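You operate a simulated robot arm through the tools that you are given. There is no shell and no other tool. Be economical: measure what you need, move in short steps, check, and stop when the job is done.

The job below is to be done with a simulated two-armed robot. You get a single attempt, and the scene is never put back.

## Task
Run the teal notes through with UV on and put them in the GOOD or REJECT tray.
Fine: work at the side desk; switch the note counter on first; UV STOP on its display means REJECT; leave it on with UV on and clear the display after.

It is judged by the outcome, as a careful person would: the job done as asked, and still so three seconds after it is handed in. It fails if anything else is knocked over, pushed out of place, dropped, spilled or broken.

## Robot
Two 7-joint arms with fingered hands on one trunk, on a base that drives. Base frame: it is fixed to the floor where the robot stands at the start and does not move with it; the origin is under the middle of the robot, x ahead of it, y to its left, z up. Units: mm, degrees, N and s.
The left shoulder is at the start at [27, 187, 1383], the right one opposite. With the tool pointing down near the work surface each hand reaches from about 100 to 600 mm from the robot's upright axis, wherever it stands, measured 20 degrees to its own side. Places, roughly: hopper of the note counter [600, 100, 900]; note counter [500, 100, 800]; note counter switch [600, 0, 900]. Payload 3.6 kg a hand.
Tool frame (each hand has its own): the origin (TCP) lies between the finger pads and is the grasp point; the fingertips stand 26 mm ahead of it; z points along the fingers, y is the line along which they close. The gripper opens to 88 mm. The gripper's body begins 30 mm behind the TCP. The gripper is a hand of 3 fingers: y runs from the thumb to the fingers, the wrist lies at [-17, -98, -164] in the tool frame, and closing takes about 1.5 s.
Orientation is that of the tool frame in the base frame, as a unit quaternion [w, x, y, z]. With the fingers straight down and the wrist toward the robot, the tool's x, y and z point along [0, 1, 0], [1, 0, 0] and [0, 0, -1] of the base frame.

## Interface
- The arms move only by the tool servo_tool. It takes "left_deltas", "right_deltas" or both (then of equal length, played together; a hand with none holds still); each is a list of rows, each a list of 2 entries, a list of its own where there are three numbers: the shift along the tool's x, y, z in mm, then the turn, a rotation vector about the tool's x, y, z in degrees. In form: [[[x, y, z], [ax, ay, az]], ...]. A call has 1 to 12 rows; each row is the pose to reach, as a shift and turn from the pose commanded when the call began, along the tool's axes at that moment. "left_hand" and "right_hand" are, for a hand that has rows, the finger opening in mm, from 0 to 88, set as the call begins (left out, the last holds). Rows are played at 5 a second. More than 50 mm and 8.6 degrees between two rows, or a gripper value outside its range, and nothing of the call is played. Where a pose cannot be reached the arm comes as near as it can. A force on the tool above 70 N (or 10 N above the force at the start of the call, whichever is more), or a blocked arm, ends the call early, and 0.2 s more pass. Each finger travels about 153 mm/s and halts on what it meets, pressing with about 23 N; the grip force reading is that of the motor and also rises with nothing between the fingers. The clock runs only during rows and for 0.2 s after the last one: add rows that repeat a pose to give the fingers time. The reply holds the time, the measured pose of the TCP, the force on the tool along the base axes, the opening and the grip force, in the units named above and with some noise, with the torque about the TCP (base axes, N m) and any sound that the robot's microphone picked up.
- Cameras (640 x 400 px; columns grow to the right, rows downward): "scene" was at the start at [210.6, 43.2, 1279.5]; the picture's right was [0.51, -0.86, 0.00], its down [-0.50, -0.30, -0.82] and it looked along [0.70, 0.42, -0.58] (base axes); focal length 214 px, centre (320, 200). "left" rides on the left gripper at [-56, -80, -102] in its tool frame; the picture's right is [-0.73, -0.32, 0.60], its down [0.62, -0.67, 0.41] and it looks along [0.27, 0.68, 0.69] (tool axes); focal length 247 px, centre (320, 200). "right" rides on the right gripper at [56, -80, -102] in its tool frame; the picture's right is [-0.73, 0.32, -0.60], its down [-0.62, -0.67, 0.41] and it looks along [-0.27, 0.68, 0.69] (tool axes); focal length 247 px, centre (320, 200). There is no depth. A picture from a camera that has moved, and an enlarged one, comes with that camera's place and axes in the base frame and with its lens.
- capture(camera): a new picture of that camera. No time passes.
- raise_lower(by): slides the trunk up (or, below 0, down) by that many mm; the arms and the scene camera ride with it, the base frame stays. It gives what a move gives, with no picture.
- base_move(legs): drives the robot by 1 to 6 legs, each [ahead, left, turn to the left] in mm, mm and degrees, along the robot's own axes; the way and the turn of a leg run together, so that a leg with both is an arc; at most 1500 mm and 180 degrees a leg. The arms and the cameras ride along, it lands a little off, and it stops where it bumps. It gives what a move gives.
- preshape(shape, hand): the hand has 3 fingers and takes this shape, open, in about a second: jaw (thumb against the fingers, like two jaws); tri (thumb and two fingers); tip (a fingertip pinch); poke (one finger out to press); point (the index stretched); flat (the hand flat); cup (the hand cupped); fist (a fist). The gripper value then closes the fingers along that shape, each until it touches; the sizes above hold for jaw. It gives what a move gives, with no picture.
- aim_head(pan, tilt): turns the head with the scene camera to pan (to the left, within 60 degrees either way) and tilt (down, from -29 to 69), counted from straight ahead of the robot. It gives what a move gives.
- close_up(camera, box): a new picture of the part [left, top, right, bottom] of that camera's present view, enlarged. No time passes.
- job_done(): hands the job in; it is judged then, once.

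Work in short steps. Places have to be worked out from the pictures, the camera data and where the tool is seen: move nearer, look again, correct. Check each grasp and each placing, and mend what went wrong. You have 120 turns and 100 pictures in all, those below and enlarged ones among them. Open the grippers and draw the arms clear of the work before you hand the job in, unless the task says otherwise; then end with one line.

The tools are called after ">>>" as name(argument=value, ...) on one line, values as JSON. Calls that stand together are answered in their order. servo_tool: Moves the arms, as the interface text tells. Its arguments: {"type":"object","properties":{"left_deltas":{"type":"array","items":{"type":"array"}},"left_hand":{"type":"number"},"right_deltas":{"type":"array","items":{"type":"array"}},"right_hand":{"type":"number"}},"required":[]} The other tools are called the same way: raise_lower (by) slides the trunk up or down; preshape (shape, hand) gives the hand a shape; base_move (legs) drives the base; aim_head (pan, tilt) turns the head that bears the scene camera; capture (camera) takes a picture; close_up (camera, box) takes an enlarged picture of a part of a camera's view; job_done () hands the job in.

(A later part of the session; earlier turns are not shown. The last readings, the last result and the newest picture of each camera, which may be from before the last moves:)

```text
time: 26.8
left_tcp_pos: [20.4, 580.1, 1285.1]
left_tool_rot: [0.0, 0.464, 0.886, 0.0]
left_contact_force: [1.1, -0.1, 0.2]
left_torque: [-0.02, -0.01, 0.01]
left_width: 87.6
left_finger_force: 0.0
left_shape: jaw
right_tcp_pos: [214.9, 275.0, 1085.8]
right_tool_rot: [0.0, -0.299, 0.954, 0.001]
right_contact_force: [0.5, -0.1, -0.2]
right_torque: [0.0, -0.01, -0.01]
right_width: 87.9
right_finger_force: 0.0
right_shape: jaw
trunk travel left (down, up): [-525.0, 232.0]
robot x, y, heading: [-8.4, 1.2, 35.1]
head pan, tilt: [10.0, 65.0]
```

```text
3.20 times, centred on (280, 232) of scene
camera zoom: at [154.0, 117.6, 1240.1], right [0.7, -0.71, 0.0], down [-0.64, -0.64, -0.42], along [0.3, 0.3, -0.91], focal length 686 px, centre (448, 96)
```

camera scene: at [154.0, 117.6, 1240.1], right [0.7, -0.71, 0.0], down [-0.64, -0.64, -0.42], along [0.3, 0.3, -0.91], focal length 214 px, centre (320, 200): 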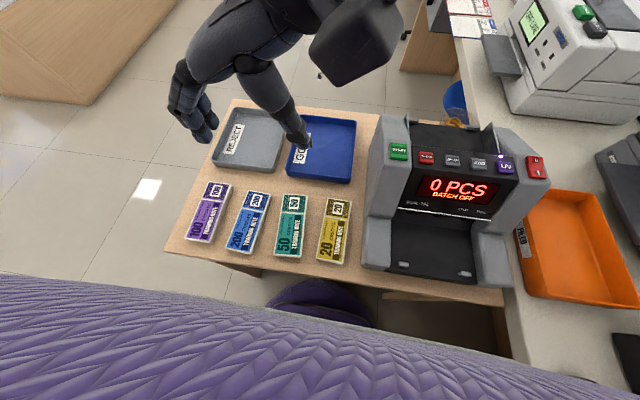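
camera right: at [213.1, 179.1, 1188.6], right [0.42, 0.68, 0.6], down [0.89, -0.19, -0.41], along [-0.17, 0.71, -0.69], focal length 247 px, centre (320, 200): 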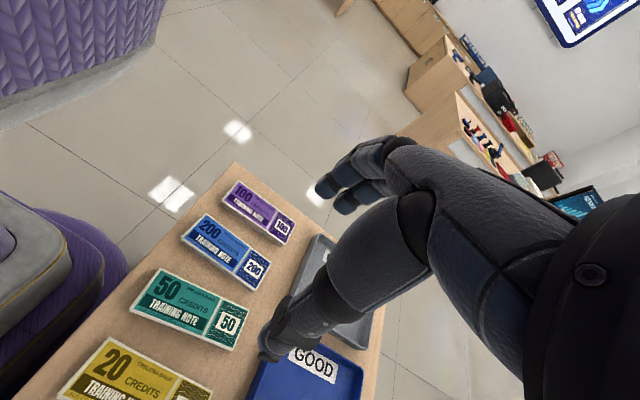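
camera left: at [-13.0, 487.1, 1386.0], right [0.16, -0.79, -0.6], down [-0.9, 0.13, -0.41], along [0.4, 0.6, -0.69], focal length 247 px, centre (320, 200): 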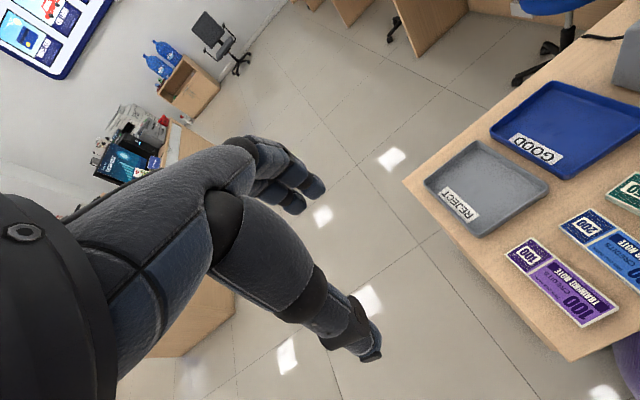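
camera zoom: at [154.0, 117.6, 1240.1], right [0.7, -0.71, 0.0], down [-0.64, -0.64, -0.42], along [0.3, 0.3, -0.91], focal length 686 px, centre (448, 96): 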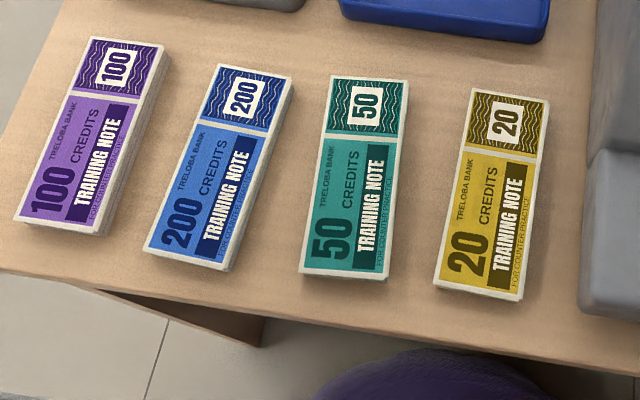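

The stack's centre is about [219, 277] with its long axis at about 41°, which is 6° off the hand. I'll correct that, set the opening to 78 and descend most of the way.

>>> servo_tool(right_deltas=[[[-4, -1, 0], [0, 0, -6.2]], [[-4, -1, 45], [0, 0, -6.2]], [[-4, -1, 90], [0, 0, -6.2]], [[-4, -1, 135], [0, 0, -6.2]], [[-4, -1, 180], [0, 0, -6.2]], [[-4, -1, 225], [0, 0, -6.2]], [[-4, -1, 236], [0, 0, -6.2]], [[-4, -1, 236], [0, 0, -6.2]]], right_hand=78)

>>> capture(camera="scene")

>>> capture(camera="right")

```text
time: 28.6
left_tcp_pos: [19.5, 579.5, 1284.2]
left_tool_rot: [0.0, 0.464, 0.886, 0.0]
left_contact_force: [-1.3, 1.0, 0.3]
left_torque: [-0.02, -0.02, 0.02]
left_width: 87.6
left_finger_force: 0.1
left_shape: jaw
right_tcp_pos: [215.6, 261.6, 860.2]
right_tool_rot: [0.0, -0.349, 0.937, 0.009]
right_contact_force: [-0.9, -1.0, 0.8]
right_torque: [-0.03, 0.02, -0.01]
right_width: 78.3
right_finger_force: 0.1
right_shape: jaw
right hand out of reach, approached as far as the arm can: row 1, 6, 7, 8
trunk travel left (down, up): [-525.0, 232.0]
robot x, y, heading: [0.6, -3.1, 34.8]
head pan, tilt: [10.0, 65.0]
```

```text
64 pictures are left
camera scene: at [153.6, 117.9, 1240.1], right [0.7, -0.71, 0.0], down [-0.64, -0.64, -0.42], along [0.3, 0.3, -0.91], focal length 214 px, centre (320, 200)
```

scene: 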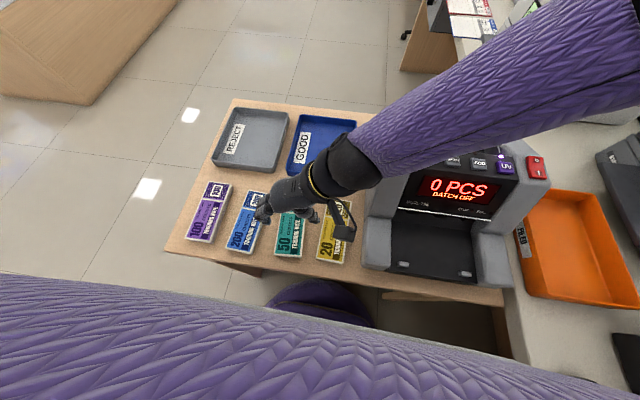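

```text
63 pictures are left
camera right: at [224.8, 164.2, 961.5], right [0.35, 0.71, 0.61], down [0.9, -0.09, -0.42], along [-0.24, 0.7, -0.68], focal length 247 px, centre (320, 200)
```

right: 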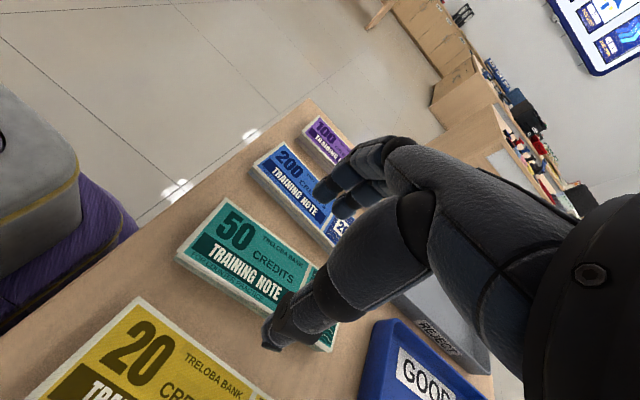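

The right arm can't reach that pose from here, and its forearm sweeps over the counter. I'll lift, then drive left and slightly back so the notes lie in front of the right shoulder.

>>> servo_tool(right_deltas=[[[0, 0, -45], [0, 0, 0]], [[0, 0, -90], [0, 0, 0]], [[0, 0, -135], [0, 0, 0]], [[0, 0, -180], [0, 0, 0]], [[0, 0, -225], [0, 0, 0]], [[0, 0, -225], [0, 0, 0]]])

>>> base_move(legs=[[-100, 0, 0], [0, 200, 0]])

>>> capture(camera="scene")

```text
time: 30.0
left_tcp_pos: [21.6, 579.1, 1283.3]
left_tool_rot: [0.0, 0.464, 0.886, 0.0]
left_contact_force: [-1.0, -0.3, -0.1]
left_torque: [-0.01, -0.03, 0.0]
left_width: 87.7
left_finger_force: 0.0
left_shape: jaw
right_tcp_pos: [217.5, 262.6, 1087.6]
right_tool_rot: [-0.001, -0.351, 0.936, 0.0]
right_contact_force: [0.0, 0.1, -0.6]
right_torque: [0.01, 0.01, 0.02]
right_width: 78.0
right_finger_force: 0.1
right_shape: jaw
trunk travel left (down, up): [-525.0, 232.0]
robot x, y, heading: [-1.4, -3.0, 34.8]
head pan, tilt: [10.0, 65.0]
```

```text
time: 32.4
left_tcp_pos: [-179.9, 688.0, 1283.2]
left_tool_rot: [0.001, 0.462, 0.887, -0.001]
left_contact_force: [0.6, -0.2, -0.3]
left_torque: [0.01, -0.01, 0.0]
left_width: 87.6
left_finger_force: 0.1
left_shape: jaw
right_tcp_pos: [20.1, 370.8, 1087.4]
right_tool_rot: [0.001, -0.351, 0.937, -0.001]
right_contact_force: [-1.0, -0.4, -0.2]
right_torque: [-0.01, -0.02, 0.01]
right_width: 78.2
right_finger_force: 0.0
right_shape: jaw
trunk travel left (down, up): [-525.0, 232.0]
robot x, y, heading: [-197.6, 104.0, 34.9]
head pan, tilt: [10.0, 65.0]
```

```text
62 pictures are left
camera scene: at [-44.3, 226.6, 1240.0], right [0.71, -0.71, 0.0], down [-0.64, -0.64, -0.42], along [0.3, 0.3, -0.91], focal length 214 px, centre (320, 200)
```

scene: 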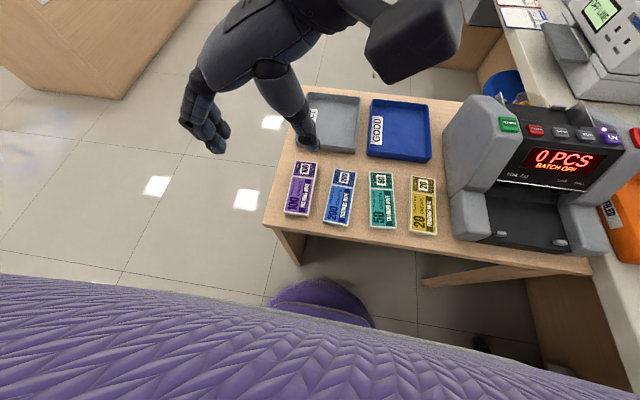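

The base moved as planned. I'll move the hand over the notes and lower to about 860.

>>> servo_tool(right_deltas=[[[-20, -44, 0], [0, 0, 0]], [[-40, -88, 0], [0, 0, 0]], [[-60, -132, 0], [0, 0, 0]], [[-75, -170, 20], [0, 0, 0]], [[-88, -202, 40], [0, 0, 0]], [[-88, -202, 85], [0, 0, 0]], [[-88, -202, 130], [0, 0, 0]], [[-88, -202, 175], [0, 0, 0]], [[-88, -202, 215], [0, 0, 0]], [[-88, -202, 227], [0, 0, 0]], [[-88, -202, 227], [0, 0, 0]]])

>>> capture(camera="scene")

>>> capture(camera="right")

```text
time: 34.8
left_tcp_pos: [-179.5, 688.0, 1284.4]
left_tool_rot: [0.002, 0.462, 0.887, 0.0]
left_contact_force: [-0.5, -0.3, 0.4]
left_torque: [-0.01, -0.04, 0.01]
left_width: 87.7
left_finger_force: 0.1
left_shape: jaw
right_tcp_pos: [203.8, 265.8, 858.5]
right_tool_rot: [0.006, -0.344, 0.939, 0.017]
right_contact_force: [0.0, 0.3, 0.2]
right_torque: [0.02, -0.01, 0.01]
right_width: 77.9
right_finger_force: 0.0
right_shape: jaw
right hand out of reach, approached as far as the arm can: row 3, 4, 5, 6, 7, 8, 9, 10, 11
trunk travel left (down, up): [-525.0, 232.0]
robot x, y, heading: [-198.3, 105.0, 35.0]
head pan, tilt: [10.0, 65.0]
```

```text
61 pictures are left
camera scene: at [-44.9, 226.0, 1240.2], right [0.71, -0.71, 0.0], down [-0.64, -0.64, -0.42], along [0.3, 0.3, -0.91], focal length 214 px, centre (320, 200)
```

scene: 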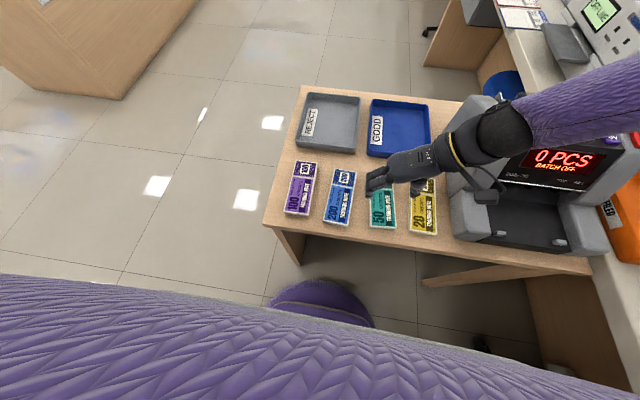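

```text
60 pictures are left
camera right: at [210.4, 166.0, 957.4], right [0.36, 0.69, 0.63], down [0.91, -0.09, -0.41], along [-0.23, 0.71, -0.66], focal length 247 px, centre (320, 200)
```

right: 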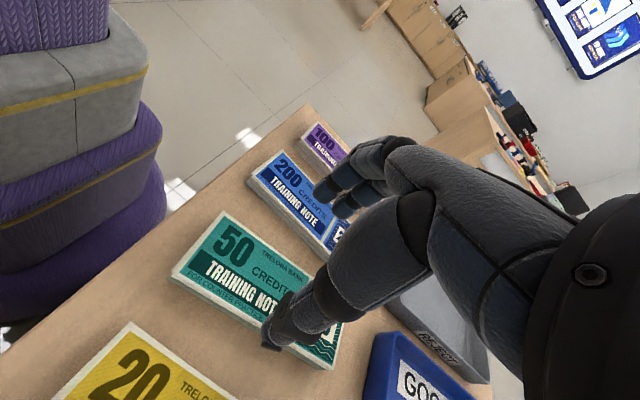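

The sideways wrist pose is at the limit of the right arm. The left arm suits this better: at heading 0, standing a bit further left, it only needs a 49° hand turn. First I'll raise the right hand, turn it back and tuck it away.

>>> servo_tool(right_deltas=[[[0, 0, -45], [0, 0, 0]], [[0, 0, -90], [0, 0, 0]], [[0, 0, -135], [0, 0, 0]], [[0, 0, -180], [0, 0, 8]], [[0, 0, -225], [0, 0, 16]], [[0, -20, -260], [0, 0, 24]], [[0, -45, -280], [0, 0, 32]], [[5, -70, -290], [0, 0, 40]], [[10, -95, -290], [0, 0, 48]], [[20, -115, -290], [0, 0, 56]], [[30, -130, -290], [0, 0, 64]], [[40, -140, -290], [0, 0, 72]]])

>>> base_move(legs=[[0, 50, 0], [94, 0, 0], [0, 0, -35]])

>>> aim_head(pan=20, tilt=60)

>>> capture(camera="scene")

>>> capture(camera="left")

```text
time: 37.4
left_tcp_pos: [-179.1, 688.9, 1283.7]
left_tool_rot: [0.0, 0.462, 0.887, 0.001]
left_contact_force: [-0.4, 0.2, -0.6]
left_torque: [0.03, 0.0, 0.0]
left_width: 87.4
left_finger_force: 0.0
left_shape: jaw
right_tcp_pos: [266.4, 135.0, 1147.4]
right_tool_rot: [0.002, 0.267, 0.964, 0.0]
right_contact_force: [0.2, 1.3, 0.7]
right_torque: [0.01, -0.02, 0.0]
right_width: 78.1
right_finger_force: 0.1
right_shape: jaw
right hand out of reach, approached as far as the arm can: row 1, 2, 3, 4, 5, 6, 7
trunk travel left (down, up): [-525.0, 232.0]
robot x, y, heading: [-194.9, 108.4, 34.9]
head pan, tilt: [10.0, 65.0]
```

```text
time: 39.0
left_tcp_pos: [-154.9, 765.0, 1284.6]
left_tool_rot: [0.0, 0.457, 0.89, 0.0]
left_contact_force: [-0.1, 0.0, -0.2]
left_torque: [0.02, 0.0, 0.01]
left_width: 87.9
left_finger_force: 0.1
left_shape: jaw
right_tcp_pos: [297.6, 218.9, 1146.9]
right_tool_rot: [0.0, 0.26, 0.966, 0.001]
right_contact_force: [0.9, -0.7, -0.3]
right_torque: [-0.01, -0.03, -0.02]
right_width: 78.0
right_finger_force: 0.1
right_shape: jaw
trunk travel left (down, up): [-525.0, 232.0]
robot x, y, heading: [-165.5, 185.3, 35.6]
head pan, tilt: [10.0, 65.0]
stopped in leg 2: the robot was blocked; the commanded pose is now the measured one
```

```text
time: 39.8
left_tcp_pos: [-155.3, 766.9, 1284.7]
left_tool_rot: [0.001, 0.458, 0.889, 0.0]
left_contact_force: [0.1, 0.2, 1.0]
left_torque: [0.0, -0.02, 0.0]
left_width: 87.9
left_finger_force: 0.1
left_shape: jaw
right_tcp_pos: [294.5, 219.6, 1146.1]
right_tool_rot: [0.001, 0.26, 0.966, 0.001]
right_contact_force: [1.1, 0.2, -0.2]
right_torque: [-0.02, -0.02, -0.01]
right_width: 77.9
right_finger_force: 0.0
right_shape: jaw
trunk travel left (down, up): [-525.0, 232.0]
robot x, y, heading: [-167.2, 188.2, 35.7]
head pan, tilt: [20.0, 60.0]
```

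```text
59 pictures are left
camera scene: at [-19.5, 318.5, 1245.5], right [0.82, -0.57, 0.0], down [-0.49, -0.71, -0.5], along [0.28, 0.41, -0.87], focal length 214 px, centre (320, 200)
```

scene: 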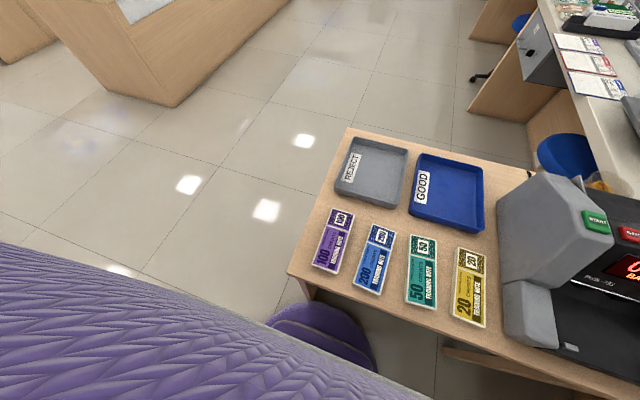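

```text
58 pictures are left
camera left: at [-186.5, 674.2, 1385.9], right [0.17, -0.78, -0.6], down [-0.9, 0.12, -0.41], along [0.39, 0.61, -0.69], focal length 247 px, centre (320, 200)
```

left: 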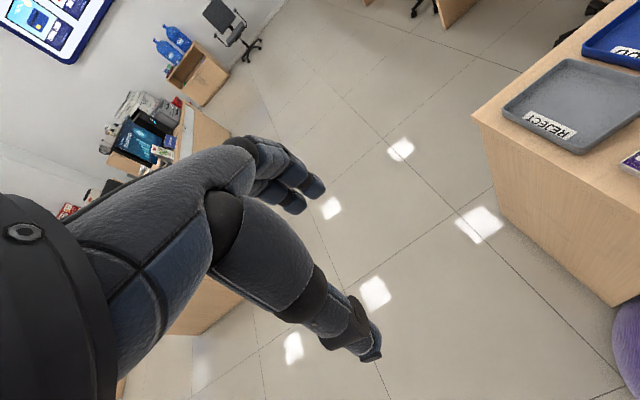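

The base bumped the desk's end panel. I'll back off 80 mm first, then turn to heading 0.

>>> base_move(legs=[[-80, 0, 0], [0, 0, -36]])

>>> capture(camera="scene")

```text
time: 42.5
left_tcp_pos: [120.9, 602.0, 1284.1]
left_tool_rot: [0.0, 0.71, 0.704, 0.0]
left_contact_force: [-0.7, -1.2, -0.2]
left_torque: [-0.02, 0.02, 0.01]
left_width: 87.6
left_finger_force: 0.1
left_shape: jaw
right_tcp_pos: [161.2, -105.1, 1146.0]
right_tool_rot: [0.001, 0.545, 0.838, -0.001]
right_contact_force: [0.1, 0.1, 0.5]
right_torque: [-0.03, 0.0, 0.02]
right_width: 78.1
right_finger_force: 0.1
right_shape: jaw
trunk travel left (down, up): [-525.0, 232.0]
robot x, y, heading: [-230.2, 140.0, -0.8]
head pan, tilt: [20.0, 60.0]
```

```text
57 pictures are left
camera scene: at [-33.7, 159.7, 1245.6], right [0.33, -0.94, 0.0], down [-0.82, -0.29, -0.5], along [0.47, 0.17, -0.87], focal length 214 px, centre (320, 200)
```

scene: 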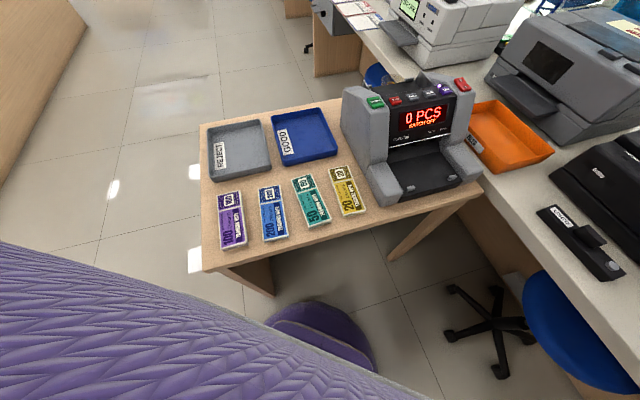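

Now at heading about -1°, I'll bring the left hand over the teal notes with a 48° turn, descending to about z 1000.

>>> servo_tool(left_deltas=[[[-30, 8, 10], [0, 0, 0]], [[-60, 17, 20], [0, 0, 6]], [[-90, 25, 40], [0, 0, 12]], [[-120, 34, 60], [0, 0, 18]], [[-150, 42, 80], [0, 0, 24]], [[-180, 51, 100], [0, 0, 30]], [[-210, 60, 120], [0, 0, 36]], [[-240, 70, 150], [0, 0, 42]], [[-270, 80, 180], [0, 0, 48]], [[-300, 90, 210], [0, 0, 48.5]], [[-325, 101, 245], [0, 0, 48.5]], [[-325, 101, 280], [0, 0, 48.5]]])

>>> capture(camera="left")

>>> close_up(camera="scene", box=[200, 140, 400, 265])

```text
time: 45.1
left_tcp_pos: [218.2, 274.7, 1004.3]
left_tool_rot: [0.0, 0.937, 0.349, 0.001]
left_contact_force: [0.3, -0.3, -0.3]
left_torque: [-0.01, -0.01, -0.02]
left_width: 87.9
left_finger_force: 0.0
left_shape: jaw
right_tcp_pos: [162.7, -105.6, 1146.9]
right_tool_rot: [0.0, 0.546, 0.838, 0.0]
right_contact_force: [0.0, 0.2, -0.3]
right_torque: [-0.02, -0.01, 0.01]
right_width: 78.0
right_finger_force: 0.0
right_shape: jaw
trunk travel left (down, up): [-525.0, 232.0]
robot x, y, heading: [-231.8, 141.6, -0.8]
head pan, tilt: [20.0, 60.0]
```

```text
56 pictures are left
camera left: at [124.0, 297.8, 1106.3], right [-0.76, -0.24, -0.6], down [0.04, 0.91, -0.41], along [0.65, -0.34, -0.69], focal length 247 px, centre (320, 200)
```

left: 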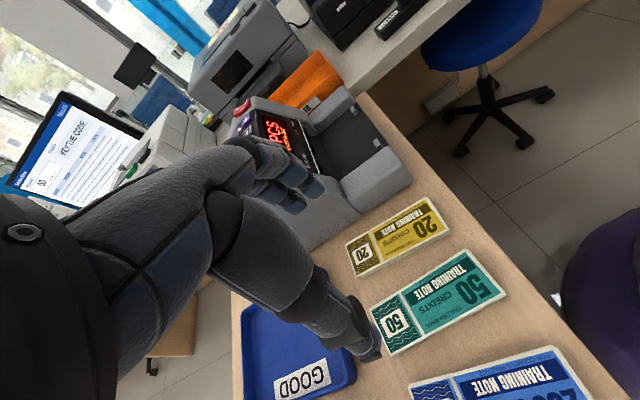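

```text
3.20 times, centred on (300, 202) of scene
camera zoom: at [-33.9, 160.1, 1245.7], right [0.33, -0.94, 0.0], down [-0.82, -0.29, -0.5], along [0.47, 0.17, -0.87], focal length 686 px, centre (384, 192)
```

zoom: 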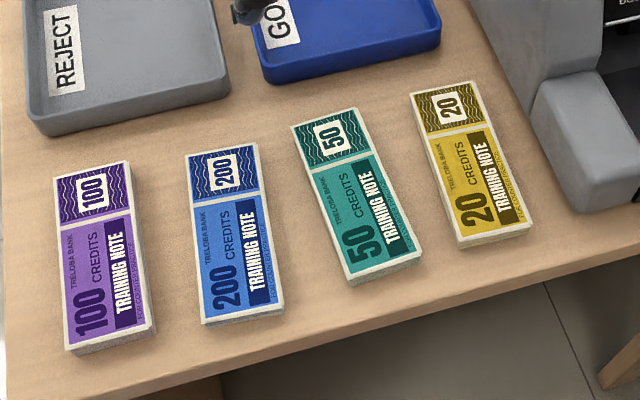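

The stack re-measures at [217, 276] with its axis at 40.8°, so the hand is aligned. I'll lower to about 835 with the opening at 80 and look again.

>>> servo_tool(left_deltas=[[[0, 0, 40], [0, 0, 0]], [[0, 0, 80], [0, 0, 0]], [[0, 0, 120], [0, 0, 0]], [[0, 0, 150], [0, 0, 0]], [[0, 0, 165], [0, 0, 0]], [[0, 0, 165], [0, 0, 0]]], left_hand=80)

>>> capture(camera="left")

>>> close_up(camera="scene", box=[220, 130, 400, 243])

```text
time: 46.5
left_tcp_pos: [219.1, 275.4, 838.9]
left_tool_rot: [0.0, 0.936, 0.351, 0.0]
left_contact_force: [-0.4, 1.1, -0.2]
left_torque: [0.01, 0.0, 0.0]
left_width: 80.4
left_finger_force: 0.0
left_shape: jaw
right_tcp_pos: [162.3, -106.9, 1146.8]
right_tool_rot: [0.0, 0.546, 0.838, 0.0]
right_contact_force: [-0.5, 0.6, -0.1]
right_torque: [0.0, 0.01, -0.01]
right_width: 78.1
right_finger_force: 0.1
right_shape: jaw
trunk travel left (down, up): [-525.0, 232.0]
robot x, y, heading: [-235.1, 143.7, -0.3]
head pan, tilt: [20.0, 60.0]
```

```text
54 pictures are left
camera left: at [124.1, 298.1, 940.3], right [-0.76, -0.24, -0.6], down [0.03, 0.91, -0.41], along [0.64, -0.33, -0.69], focal length 247 px, centre (320, 200)
```

left: 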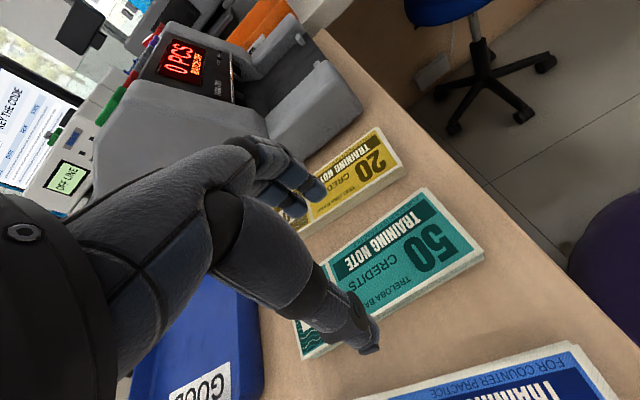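

```text
3.54 times, centred on (310, 186) of scene
camera zoom: at [-33.8, 159.8, 1245.6], right [0.33, -0.94, 0.0], down [-0.82, -0.29, -0.5], along [0.47, 0.17, -0.87], focal length 759 px, centre (355, 248)
```

zoom: 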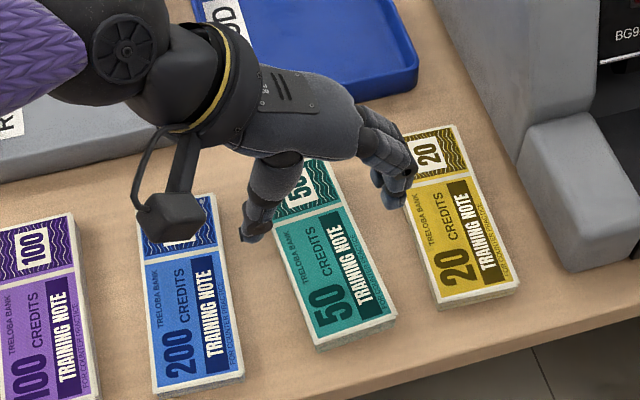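

Fingers straddle the stack evenly, about 20 mm clear per side. I'll narrow to 76 and descend in small steps until the tips near the desk.

>>> servo_tool(left_deltas=[[[0, 0, 15], [0, 0, 0]], [[0, 0, 28], [0, 0, 0]], [[0, 0, 34], [0, 0, 0]], [[0, 0, 38], [0, 0, 0]], [[0, 0, 38], [0, 0, 0]]], left_hand=76)

>>> close_up(camera="scene", box=[250, 140, 360, 209])

>>> close_up(camera="left", box=[240, 120, 480, 360])

```text
time: 47.7
left_tcp_pos: [218.3, 276.0, 800.6]
left_tool_rot: [0.001, 0.937, 0.35, -0.001]
left_contact_force: [-0.4, 0.0, -0.4]
left_torque: [0.02, -0.02, 0.03]
left_width: 76.1
left_finger_force: 0.1
left_shape: jaw
right_tcp_pos: [161.8, -105.9, 1146.6]
right_tool_rot: [0.001, 0.546, 0.838, -0.001]
right_contact_force: [-0.5, -0.1, -1.0]
right_torque: [0.01, 0.01, 0.03]
right_width: 78.1
right_finger_force: 0.0
right_shape: jaw
trunk travel left (down, up): [-525.0, 232.0]
robot x, y, heading: [-235.8, 140.0, -0.4]
head pan, tilt: [20.0, 60.0]
```

```text
5.80 times, centred on (305, 174) of scene
camera zoom: at [-33.7, 159.7, 1245.6], right [0.33, -0.94, 0.0], down [-0.82, -0.29, -0.5], along [0.47, 0.17, -0.87], focal length 1243 px, centre (407, 348)
```

zoom: 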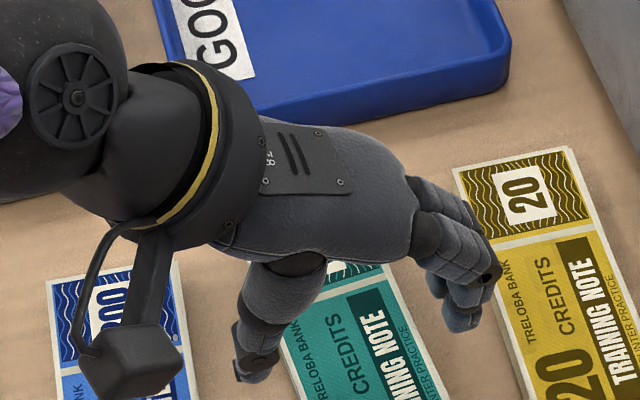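

```text
1.67 times, centred on (360, 240) of left
camera zoom: at [124.2, 298.2, 903.0], right [-0.76, -0.24, -0.6], down [0.03, 0.91, -0.41], along [0.65, -0.33, -0.69], focal length 412 px, centre (253, 133)
```

zoom: 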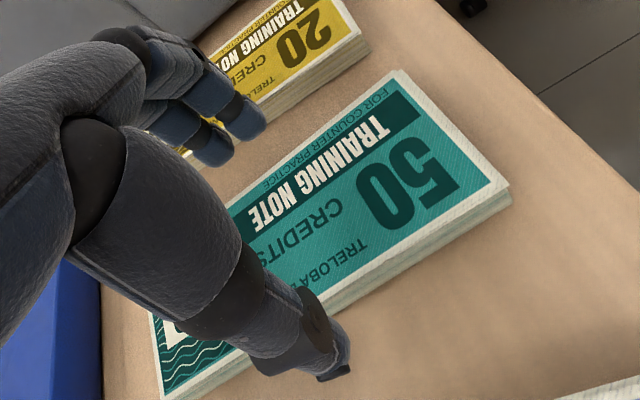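

Still above the desk with no contact. I'll creep down further.

>>> servo_tool(left_deltas=[[[0, 0, 3], [0, 0, 0]], [[0, 0, 6], [0, 0, 0]], [[0, 0, 9], [0, 0, 0]], [[0, 0, 9], [0, 0, 0]]], left_hand=72)

>>> close_up(camera="left", box=[240, 120, 480, 360])

```text
time: 48.7
left_tcp_pos: [217.6, 275.1, 791.5]
left_tool_rot: [0.0, 0.937, 0.35, 0.0]
left_contact_force: [-0.1, 1.3, -0.1]
left_torque: [-0.02, 0.02, 0.02]
left_width: 72.4
left_finger_force: 0.0
left_shape: jaw
right_tcp_pos: [161.5, -106.2, 1147.0]
right_tool_rot: [0.001, 0.546, 0.838, -0.001]
right_contact_force: [0.1, 0.3, 0.1]
right_torque: [-0.02, -0.01, 0.01]
right_width: 78.0
right_finger_force: 0.0
right_shape: jaw
trunk travel left (down, up): [-525.0, 232.0]
robot x, y, heading: [-234.0, 141.3, -0.5]
head pan, tilt: [20.0, 60.0]
```

```text
1.67 times, centred on (360, 240) of left
camera zoom: at [123.6, 298.2, 893.9], right [-0.76, -0.24, -0.6], down [0.03, 0.91, -0.41], along [0.65, -0.33, -0.69], focal length 412 px, centre (253, 133)
```

zoom: 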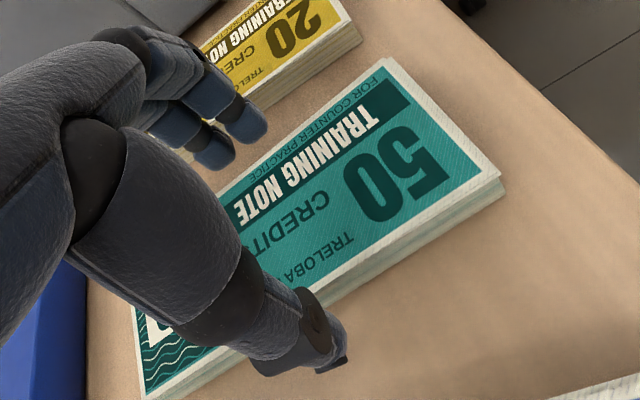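

Still free. I'll continue down with the force watched.

>>> servo_tool(left_deltas=[[[0, 0, 3], [0, 0, 0]], [[0, 0, 6], [0, 0, 0]], [[0, 0, 9], [0, 0, 0]], [[0, 0, 9], [0, 0, 0]]])

>>> close_up(camera="left", box=[240, 120, 480, 360])

>>> close_up(camera="scene", box=[250, 140, 360, 209])

```text
time: 49.7
left_tcp_pos: [218.2, 275.9, 783.3]
left_tool_rot: [0.0, 0.937, 0.35, -0.001]
left_contact_force: [-0.7, -0.1, 0.4]
left_torque: [0.0, 0.02, 0.01]
left_width: 72.2
left_finger_force: 0.0
left_shape: jaw
right_tcp_pos: [162.6, -107.7, 1146.7]
right_tool_rot: [0.001, 0.546, 0.838, -0.001]
right_contact_force: [0.2, -0.6, 0.3]
right_torque: [0.02, 0.03, 0.02]
right_width: 78.0
right_finger_force: 0.0
right_shape: jaw
trunk travel left (down, up): [-525.0, 232.0]
robot x, y, heading: [-231.6, 141.7, -0.7]
head pan, tilt: [20.0, 60.0]
```

```text
1.67 times, centred on (360, 240) of left
camera zoom: at [123.4, 298.5, 885.4], right [-0.76, -0.24, -0.6], down [0.03, 0.91, -0.41], along [0.65, -0.33, -0.69], focal length 412 px, centre (253, 133)
```

zoom: 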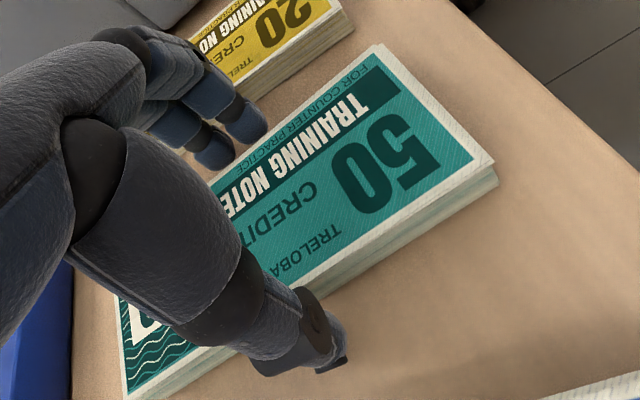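

```text
5.80 times, centred on (305, 174) of scene
camera zoom: at [-33.7, 159.7, 1245.6], right [0.33, -0.94, 0.0], down [-0.82, -0.29, -0.5], along [0.47, 0.17, -0.87], focal length 1243 px, centre (407, 348)
```

zoom: 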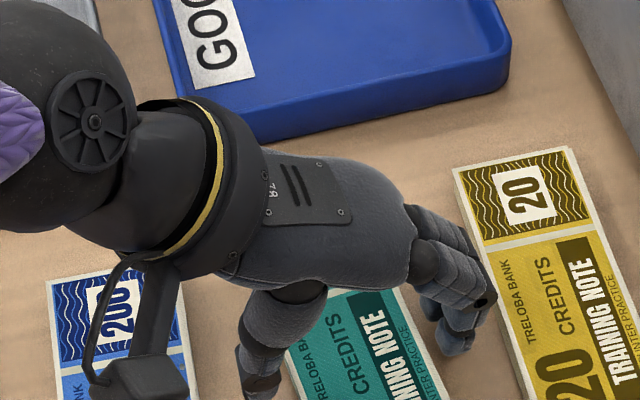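

The tips are now beside the stack. I'll go down another 8 mm or until I touch.

>>> servo_tool(left_deltas=[[[0, 0, 3], [0, 0, 0]], [[0, 0, 6], [0, 0, 0]], [[0, 0, 8], [0, 0, 0]], [[0, 0, 8], [0, 0, 0]]])

>>> close_up(camera="left", box=[240, 120, 480, 360])

```text
time: 50.7
left_tcp_pos: [217.7, 275.3, 775.8]
left_tool_rot: [0.001, 0.937, 0.35, 0.0]
left_contact_force: [-1.5, 0.4, 3.6]
left_torque: [-0.12, -0.11, -0.05]
left_width: 71.9
left_finger_force: 0.0
left_shape: jaw
right_tcp_pos: [162.6, -105.2, 1148.7]
right_tool_rot: [0.0, 0.546, 0.838, 0.001]
right_contact_force: [0.2, -1.1, -0.2]
right_torque: [0.03, 0.0, 0.01]
right_width: 78.2
right_finger_force: 0.0
right_shape: jaw
trunk travel left (down, up): [-525.0, 232.0]
robot x, y, heading: [-235.4, 140.7, -0.3]
head pan, tilt: [20.0, 60.0]
```

```text
1.67 times, centred on (360, 240) of left
camera zoom: at [123.8, 298.3, 877.6], right [-0.76, -0.24, -0.6], down [0.03, 0.91, -0.41], along [0.65, -0.34, -0.69], focal length 412 px, centre (253, 133)
```

zoom: 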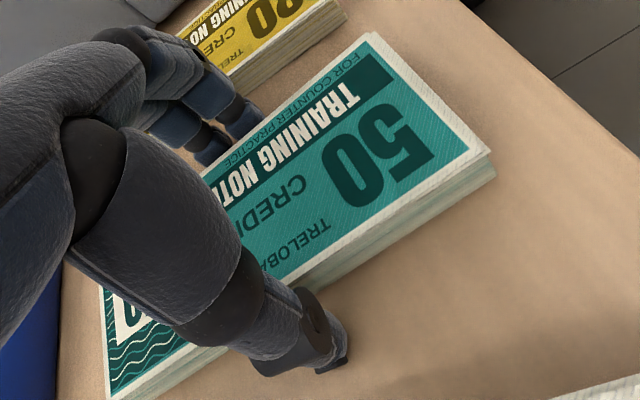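

That's light contact with the desk, at about z 750. I'll back off 3 mm and close on the stack.

>>> servo_tool(left_deltas=[[[0, 0, -3], [0, 0, 0]], [[0, 0, -3], [0, 0, 0]], [[0, 0, -3], [0, 0, 0]], [[0, 0, -3], [0, 0, 0]], [[0, 0, -3], [0, 0, 0]], [[0, 0, -3], [0, 0, 0]], [[0, 0, -3], [0, 0, 0]]], left_hand=40)

>>> close_up(camera="left", box=[240, 120, 480, 360])

```text
time: 52.3
left_tcp_pos: [218.4, 275.6, 777.3]
left_tool_rot: [0.0, 0.937, 0.349, 0.0]
left_contact_force: [-0.1, -0.1, 0.0]
left_torque: [-0.02, 0.02, 0.01]
left_width: 54.7
left_finger_force: 23.4
left_shape: jaw
right_tcp_pos: [162.8, -105.9, 1147.0]
right_tool_rot: [0.001, 0.546, 0.838, -0.001]
right_contact_force: [0.2, 0.9, -0.4]
right_torque: [-0.03, -0.01, 0.0]
right_width: 77.8
right_finger_force: 0.1
right_shape: jaw
trunk travel left (down, up): [-525.0, 232.0]
robot x, y, heading: [-232.2, 142.4, -0.6]
head pan, tilt: [20.0, 60.0]
```

```text
1.67 times, centred on (360, 240) of left
camera zoom: at [124.1, 298.5, 880.1], right [-0.76, -0.24, -0.6], down [0.03, 0.91, -0.41], along [0.64, -0.33, -0.69], focal length 412 px, centre (253, 133)
```

zoom: 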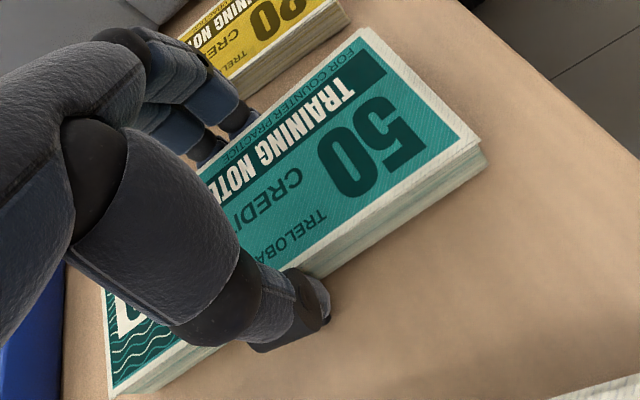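

The stack is gripped at 54.7 mm and 23 N. I'll lift it straight up and check.

>>> servo_tool(left_deltas=[[[0, 0, -10], [0, 0, 0]], [[0, 0, -40], [0, 0, 0]], [[0, 0, -85], [0, 0, 0]], [[0, 0, -130], [0, 0, 0]], [[0, 0, -175], [0, 0, 0]], [[0, 0, -220], [0, 0, 0]], [[0, 0, -260], [0, 0, 0]], [[0, 0, -300], [0, 0, 0]], [[0, 0, -300], [0, 0, 0]]])

>>> capture(camera="left")

>>> capture(camera="scene")

```text
time: 54.3
left_tcp_pos: [217.0, 275.2, 1078.9]
left_tool_rot: [0.002, 0.937, 0.35, -0.001]
left_contact_force: [0.1, 0.0, -0.9]
left_torque: [0.02, 0.01, 0.01]
left_width: 54.5
left_finger_force: 22.9
left_shape: jaw
right_tcp_pos: [161.3, -105.9, 1147.8]
right_tool_rot: [0.0, 0.546, 0.838, 0.0]
right_contact_force: [0.3, -0.1, 0.4]
right_torque: [-0.03, -0.01, 0.02]
right_width: 78.1
right_finger_force: 0.0
right_shape: jaw
trunk travel left (down, up): [-525.0, 232.0]
robot x, y, heading: [-231.8, 143.8, -0.2]
head pan, tilt: [20.0, 60.0]
```

```text
45 pictures are left
camera left: at [122.7, 297.5, 1181.0], right [-0.76, -0.24, -0.6], down [0.03, 0.91, -0.41], along [0.64, -0.33, -0.69], focal length 247 px, centre (320, 200)
```

left: 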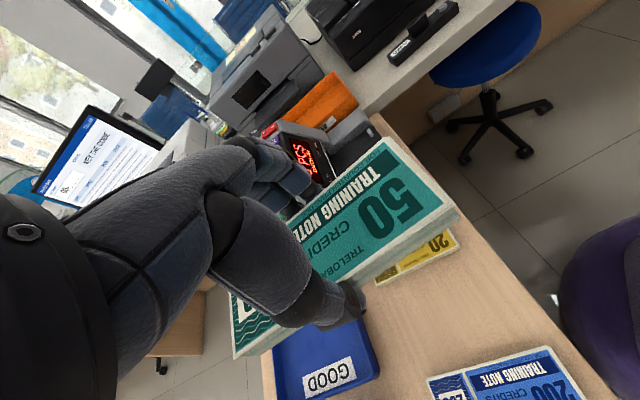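

```text
44 pictures are left
camera scene: at [-33.7, 159.8, 1245.6], right [0.33, -0.94, 0.0], down [-0.82, -0.29, -0.5], along [0.47, 0.17, -0.87], focal length 214 px, centre (320, 200)
```

scene: 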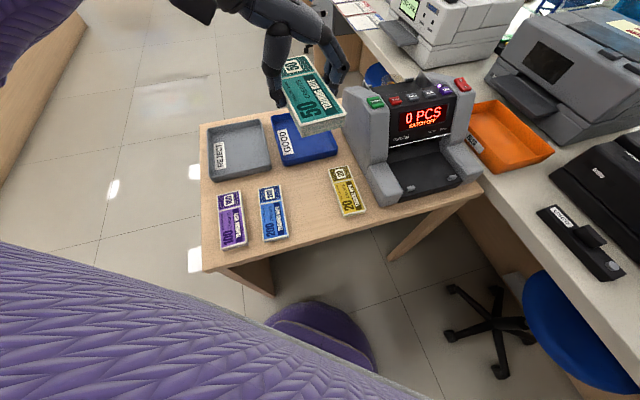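

The stack is held firmly. I'll square the left hand to the robot and tuck the right arm back, so I can drive to the counter with heading 35°.

>>> servo_tool(left_deltas=[[[0, 0, -5], [0, 0, -7]], [[0, 0, -10], [0, 0, -14]], [[0, 0, -15], [0, 0, -21]], [[0, 0, -20], [0, 0, -28]], [[0, 0, -25], [0, 0, -35]], [[0, 0, -30], [0, 0, -42]], [[0, 0, -30], [0, 0, -49]]], right_deltas=[[[-3, -25, 0], [0, 0, 0]], [[-6, -50, 0], [0, 0, 0]], [[-9, -75, 0], [0, 0, 0]], [[-12, -100, 0], [0, 0, 0]], [[-15, -125, 0], [0, 0, 0]], [[-17, -150, 0], [0, 0, 0]], [[-17, -160, 0], [0, 0, 0]]])

>>> base_move(legs=[[0, 0, 35.5], [0, -310, 0], [90, 0, 0]])

>>> aim_head(pan=-10, tilt=50)

>>> capture(camera="scene")

```text
time: 55.9
left_tcp_pos: [217.8, 275.2, 1108.7]
left_tool_rot: [0.0, 0.706, 0.708, 0.0]
left_contact_force: [0.2, -0.4, -1.1]
left_torque: [0.01, -0.02, -0.01]
left_width: 54.3
left_finger_force: 22.7
left_shape: jaw
right_tcp_pos: [48.7, -208.6, 1134.4]
right_tool_rot: [0.0, 0.547, 0.837, 0.0]
right_contact_force: [-0.4, -0.4, 0.2]
right_torque: [-0.01, 0.01, -0.01]
right_width: 77.9
right_finger_force: 0.3
right_shape: jaw
right hand out of reach, approached as far as the arm can: row 4, 5, 6, 7
trunk travel left (down, up): [-525.0, 232.0]
robot x, y, heading: [-235.0, 140.3, -0.6]
head pan, tilt: [20.0, 60.0]
```

```text
time: 60.4
left_tcp_pos: [309.7, 307.7, 1107.2]
left_tool_rot: [0.0, 0.46, 0.888, -0.002]
left_contact_force: [0.8, -0.1, -0.3]
left_torque: [0.0, 0.01, 0.01]
left_width: 54.5
left_finger_force: 22.5
left_shape: jaw
right_tcp_pos: [451.3, -184.6, 1134.6]
right_tool_rot: [0.0, 0.266, 0.964, 0.0]
right_contact_force: [0.1, 0.1, -0.8]
right_torque: [-0.02, 0.0, -0.02]
right_width: 78.2
right_finger_force: 0.1
right_shape: jaw
trunk travel left (down, up): [-525.0, 232.0]
robot x, y, heading: [20.4, -65.0, 34.8]
head pan, tilt: [20.0, 60.0]
```

```text
time: 61.4
left_tcp_pos: [309.2, 307.1, 1108.2]
left_tool_rot: [0.0, 0.459, 0.888, -0.001]
left_contact_force: [-0.1, 1.0, -1.0]
left_torque: [0.01, -0.01, 0.01]
left_width: 54.5
left_finger_force: 23.2
left_shape: jaw
right_tcp_pos: [451.9, -184.6, 1134.6]
right_tool_rot: [-0.001, 0.266, 0.964, 0.0]
right_contact_force: [0.7, -1.2, 0.0]
right_torque: [-0.03, 0.0, 0.03]
right_width: 77.9
right_finger_force: 0.2
right_shape: jaw
trunk travel left (down, up): [-525.0, 232.0]
robot x, y, heading: [20.8, -60.1, 34.8]
head pan, tilt: [-10.0, 50.0]
```

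```text
43 pictures are left
camera scene: at [201.8, 44.5, 1258.1], right [0.42, -0.91, 0.0], down [-0.7, -0.32, -0.64], along [0.58, 0.27, -0.77], focal length 214 px, centre (320, 200)
```

scene: 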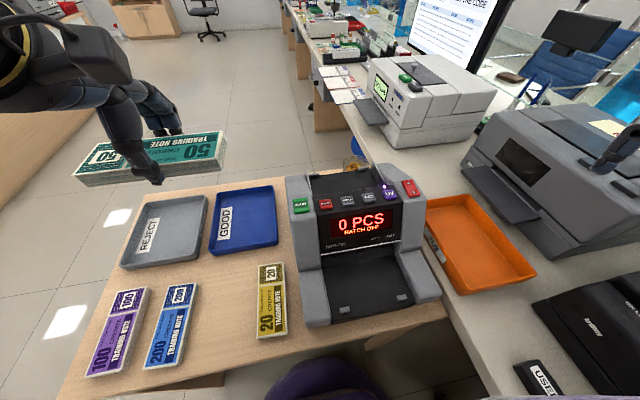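

I'm in front of the counter with the stack held. I'll zoom in on the hopper to work out its geometry.

>>> close_up(camera="scene", box=[275, 150, 435, 250])

```text
4.00 times, centred on (355, 200) of scene
camera zoom: at [201.8, 44.5, 1258.1], right [0.42, -0.91, 0.0], down [-0.7, -0.32, -0.64], along [0.58, 0.27, -0.77], focal length 858 px, centre (180, 200)
```

zoom: 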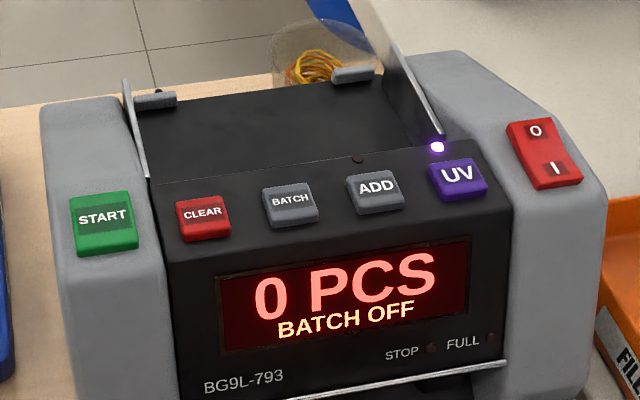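

The hopper gap is about 150 mm between its side plates, centred near [519, 135]. I'll bring the stack above it, with its bottom near 1010, and check alignment.

>>> servo_tool(left_deltas=[[[-35, 10, 0], [0, 0, 0]], [[-70, 20, 0], [0, 0, 0]], [[-105, 30, 0], [0, 0, 0]], [[-140, 40, 0], [0, 0, 0]], [[-175, 50, 0], [0, 0, 0]], [[-210, 60, 10], [0, 0, 0]], [[-240, 67, 30], [0, 0, 0]], [[-262, 72, 50], [0, 0, 0]], [[-262, 72, 70], [0, 0, 0]], [[-262, 72, 70], [0, 0, 0]]])

>>> capture(camera="scene")

>>> capture(camera="left")

```text
time: 63.8
left_tcp_pos: [515.1, 178.4, 1027.7]
left_tool_rot: [-0.017, 0.438, 0.899, 0.016]
left_contact_force: [-0.8, 0.1, 0.0]
left_torque: [0.01, -0.01, 0.01]
left_width: 54.2
left_finger_force: 22.5
left_shape: jaw
right_tcp_pos: [451.6, -185.0, 1135.6]
right_tool_rot: [0.0, 0.266, 0.964, 0.0]
right_contact_force: [1.0, -0.1, -0.4]
right_torque: [-0.01, 0.01, -0.02]
right_width: 77.8
right_finger_force: 0.0
right_shape: jaw
trunk travel left (down, up): [-525.0, 232.0]
robot x, y, heading: [22.5, -66.3, 35.0]
head pan, tilt: [-10.0, 50.0]
stopped in row 10 (left hand): the arm was blocked; the commanded pose is now the measured one
```

```text
41 pictures are left
camera scene: at [201.6, 44.5, 1258.2], right [0.42, -0.91, 0.0], down [-0.7, -0.32, -0.64], along [0.58, 0.27, -0.77], focal length 214 px, centre (320, 200)
```

scene: 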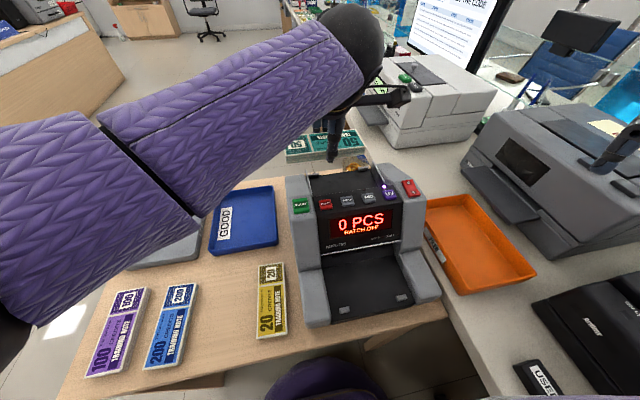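

```text
40 pictures are left
camera left: at [488.8, 80.4, 1127.3], right [0.19, -0.75, -0.63], down [-0.91, 0.1, -0.39], along [0.36, 0.65, -0.67], focal length 247 px, centre (320, 200)
```

left: 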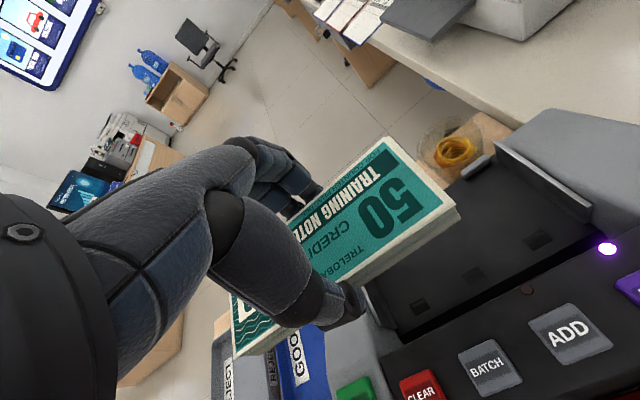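

The left arm is blocked crossing the chest, 44 mm short. I'll pull it up and left, then turn the robot 20° right so the reach is less cross-body.

>>> servo_tool(left_deltas=[[[15, 0, -30], [0, 0, 0]], [[30, 0, -60], [0, 0, 0]], [[60, 0, -70], [0, 0, 0]], [[60, 0, -70], [0, 0, 0]]])

>>> base_move(legs=[[0, 0, -22]])

>>> aim_head(pan=5, tilt=50)

>>> capture(camera="scene")

```text
time: 64.8
left_tcp_pos: [480.1, 219.2, 1101.6]
left_tool_rot: [-0.015, 0.44, 0.898, 0.014]
left_contact_force: [-0.5, 0.0, -1.3]
left_torque: [-0.01, 0.0, -0.03]
left_width: 53.9
left_finger_force: 23.3
left_shape: jaw
right_tcp_pos: [452.4, -185.9, 1134.4]
right_tool_rot: [0.0, 0.266, 0.964, 0.0]
right_contact_force: [-0.6, -0.2, 0.0]
right_torque: [0.01, 0.0, 0.0]
right_width: 78.0
right_finger_force: 0.1
right_shape: jaw
trunk travel left (down, up): [-525.0, 232.0]
robot x, y, heading: [21.7, -62.7, 35.1]
head pan, tilt: [-10.0, 50.0]
```

```text
time: 66.3
left_tcp_pos: [552.7, 26.5, 1100.5]
left_tool_rot: [-0.013, 0.603, 0.797, 0.016]
left_contact_force: [-0.4, 0.4, -1.6]
left_torque: [-0.02, -0.03, 0.01]
left_width: 54.1
left_finger_force: 23.0
left_shape: jaw
right_tcp_pos: [372.9, -339.0, 1135.1]
right_tool_rot: [0.0, 0.446, 0.895, -0.001]
right_contact_force: [0.0, -0.6, 0.4]
right_torque: [-0.02, 0.0, 0.01]
right_width: 77.7
right_finger_force: 0.1
right_shape: jaw
trunk travel left (down, up): [-525.0, 232.0]
robot x, y, heading: [17.7, -64.9, 12.6]
head pan, tilt: [-10.0, 50.0]
```

```text
time: 67.1
left_tcp_pos: [552.0, 25.5, 1101.7]
left_tool_rot: [-0.012, 0.603, 0.797, 0.016]
left_contact_force: [0.0, 0.0, -0.7]
left_torque: [-0.01, -0.03, 0.02]
left_width: 54.0
left_finger_force: 22.8
left_shape: jaw
right_tcp_pos: [373.2, -338.7, 1135.3]
right_tool_rot: [0.0, 0.446, 0.895, 0.0]
right_contact_force: [-0.3, 0.2, 0.0]
right_torque: [0.02, -0.03, -0.04]
right_width: 77.9
right_finger_force: 0.0
right_shape: jaw
trunk travel left (down, up): [-525.0, 232.0]
robot x, y, heading: [19.2, -63.6, 12.6]
head pan, tilt: [5.0, 50.0]
```

```text
39 pictures are left
camera scene: at [226.1, -12.1, 1258.2], right [0.3, -0.95, 0.0], down [-0.73, -0.23, -0.64], along [0.61, 0.2, -0.77], focal length 214 px, centre (320, 200)
```

scene: 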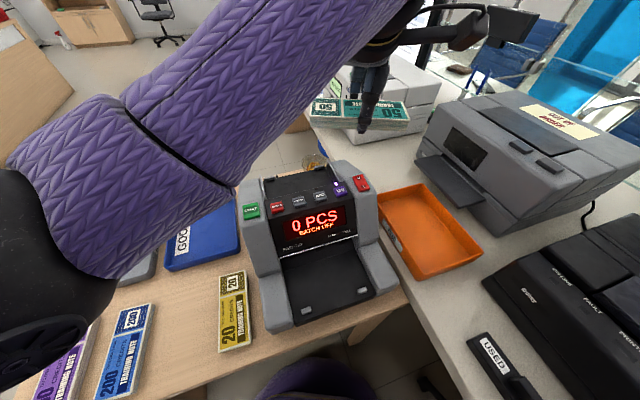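

Turned to 12.6°. I'll move the stack over the hopper, yawing it 19° to match the counter and removing a slight tilt.

>>> servo_tool(left_deltas=[[[20, 0, 0], [0.1, -0.4, -3.2]], [[40, -1, 0], [0.2, -0.8, -6.4]], [[60, -1, 0], [0.3, -1.2, -9.6]], [[80, -1, 0], [0.4, -1.5, -12.8]], [[100, -2, 10], [0.5, -1.9, -16]], [[114, -2, 30], [0.6, -2.2, -19.2]], [[114, -2, 60], [0.6, -2.2, -19.2]], [[114, -2, 60], [0.6, -2.2, -19.2]]])

>>> close_up(camera="scene", box=[210, 80, 402, 200])

>>> capture(camera="left")

```text
time: 68.9
left_tcp_pos: [526.4, 147.9, 1053.9]
left_tool_rot: [0.006, 0.458, 0.889, 0.015]
left_contact_force: [0.0, 0.7, -0.9]
left_torque: [-0.01, 0.01, 0.02]
left_width: 54.0
left_finger_force: 22.8
left_shape: jaw
right_tcp_pos: [372.4, -339.2, 1135.5]
right_tool_rot: [0.0, 0.447, 0.895, 0.0]
right_contact_force: [0.0, -0.9, 0.2]
right_torque: [0.02, 0.01, 0.01]
right_width: 78.1
right_finger_force: 0.1
right_shape: jaw
trunk travel left (down, up): [-525.0, 232.0]
robot x, y, heading: [21.7, -64.2, 12.5]
head pan, tilt: [5.0, 50.0]
```

```text
3.33 times, centred on (306, 140) of scene
camera zoom: at [225.8, -12.2, 1258.2], right [0.3, -0.95, 0.0], down [-0.73, -0.23, -0.64], along [0.61, 0.2, -0.77], focal length 715 px, centre (367, 400)
```

zoom: 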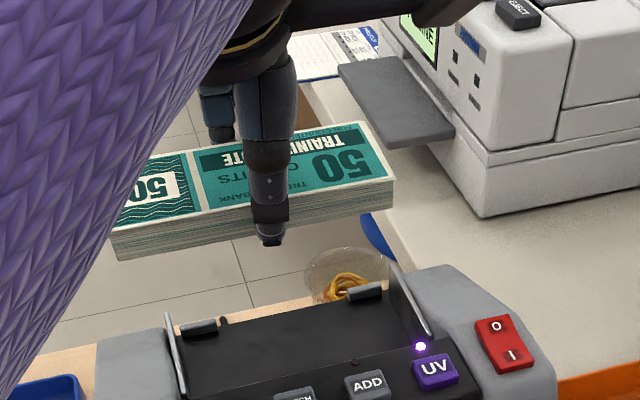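

```text
37 pictures are left
camera left: at [492.0, 53.3, 1153.1], right [0.18, -0.77, -0.61], down [-0.89, 0.13, -0.43], along [0.41, 0.62, -0.66], focal length 247 px, centre (320, 200)
```

left: 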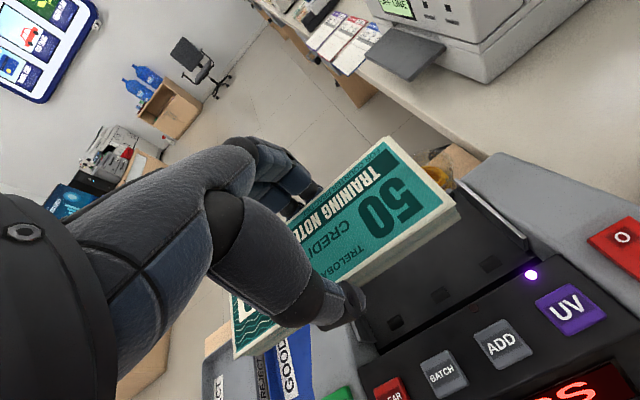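

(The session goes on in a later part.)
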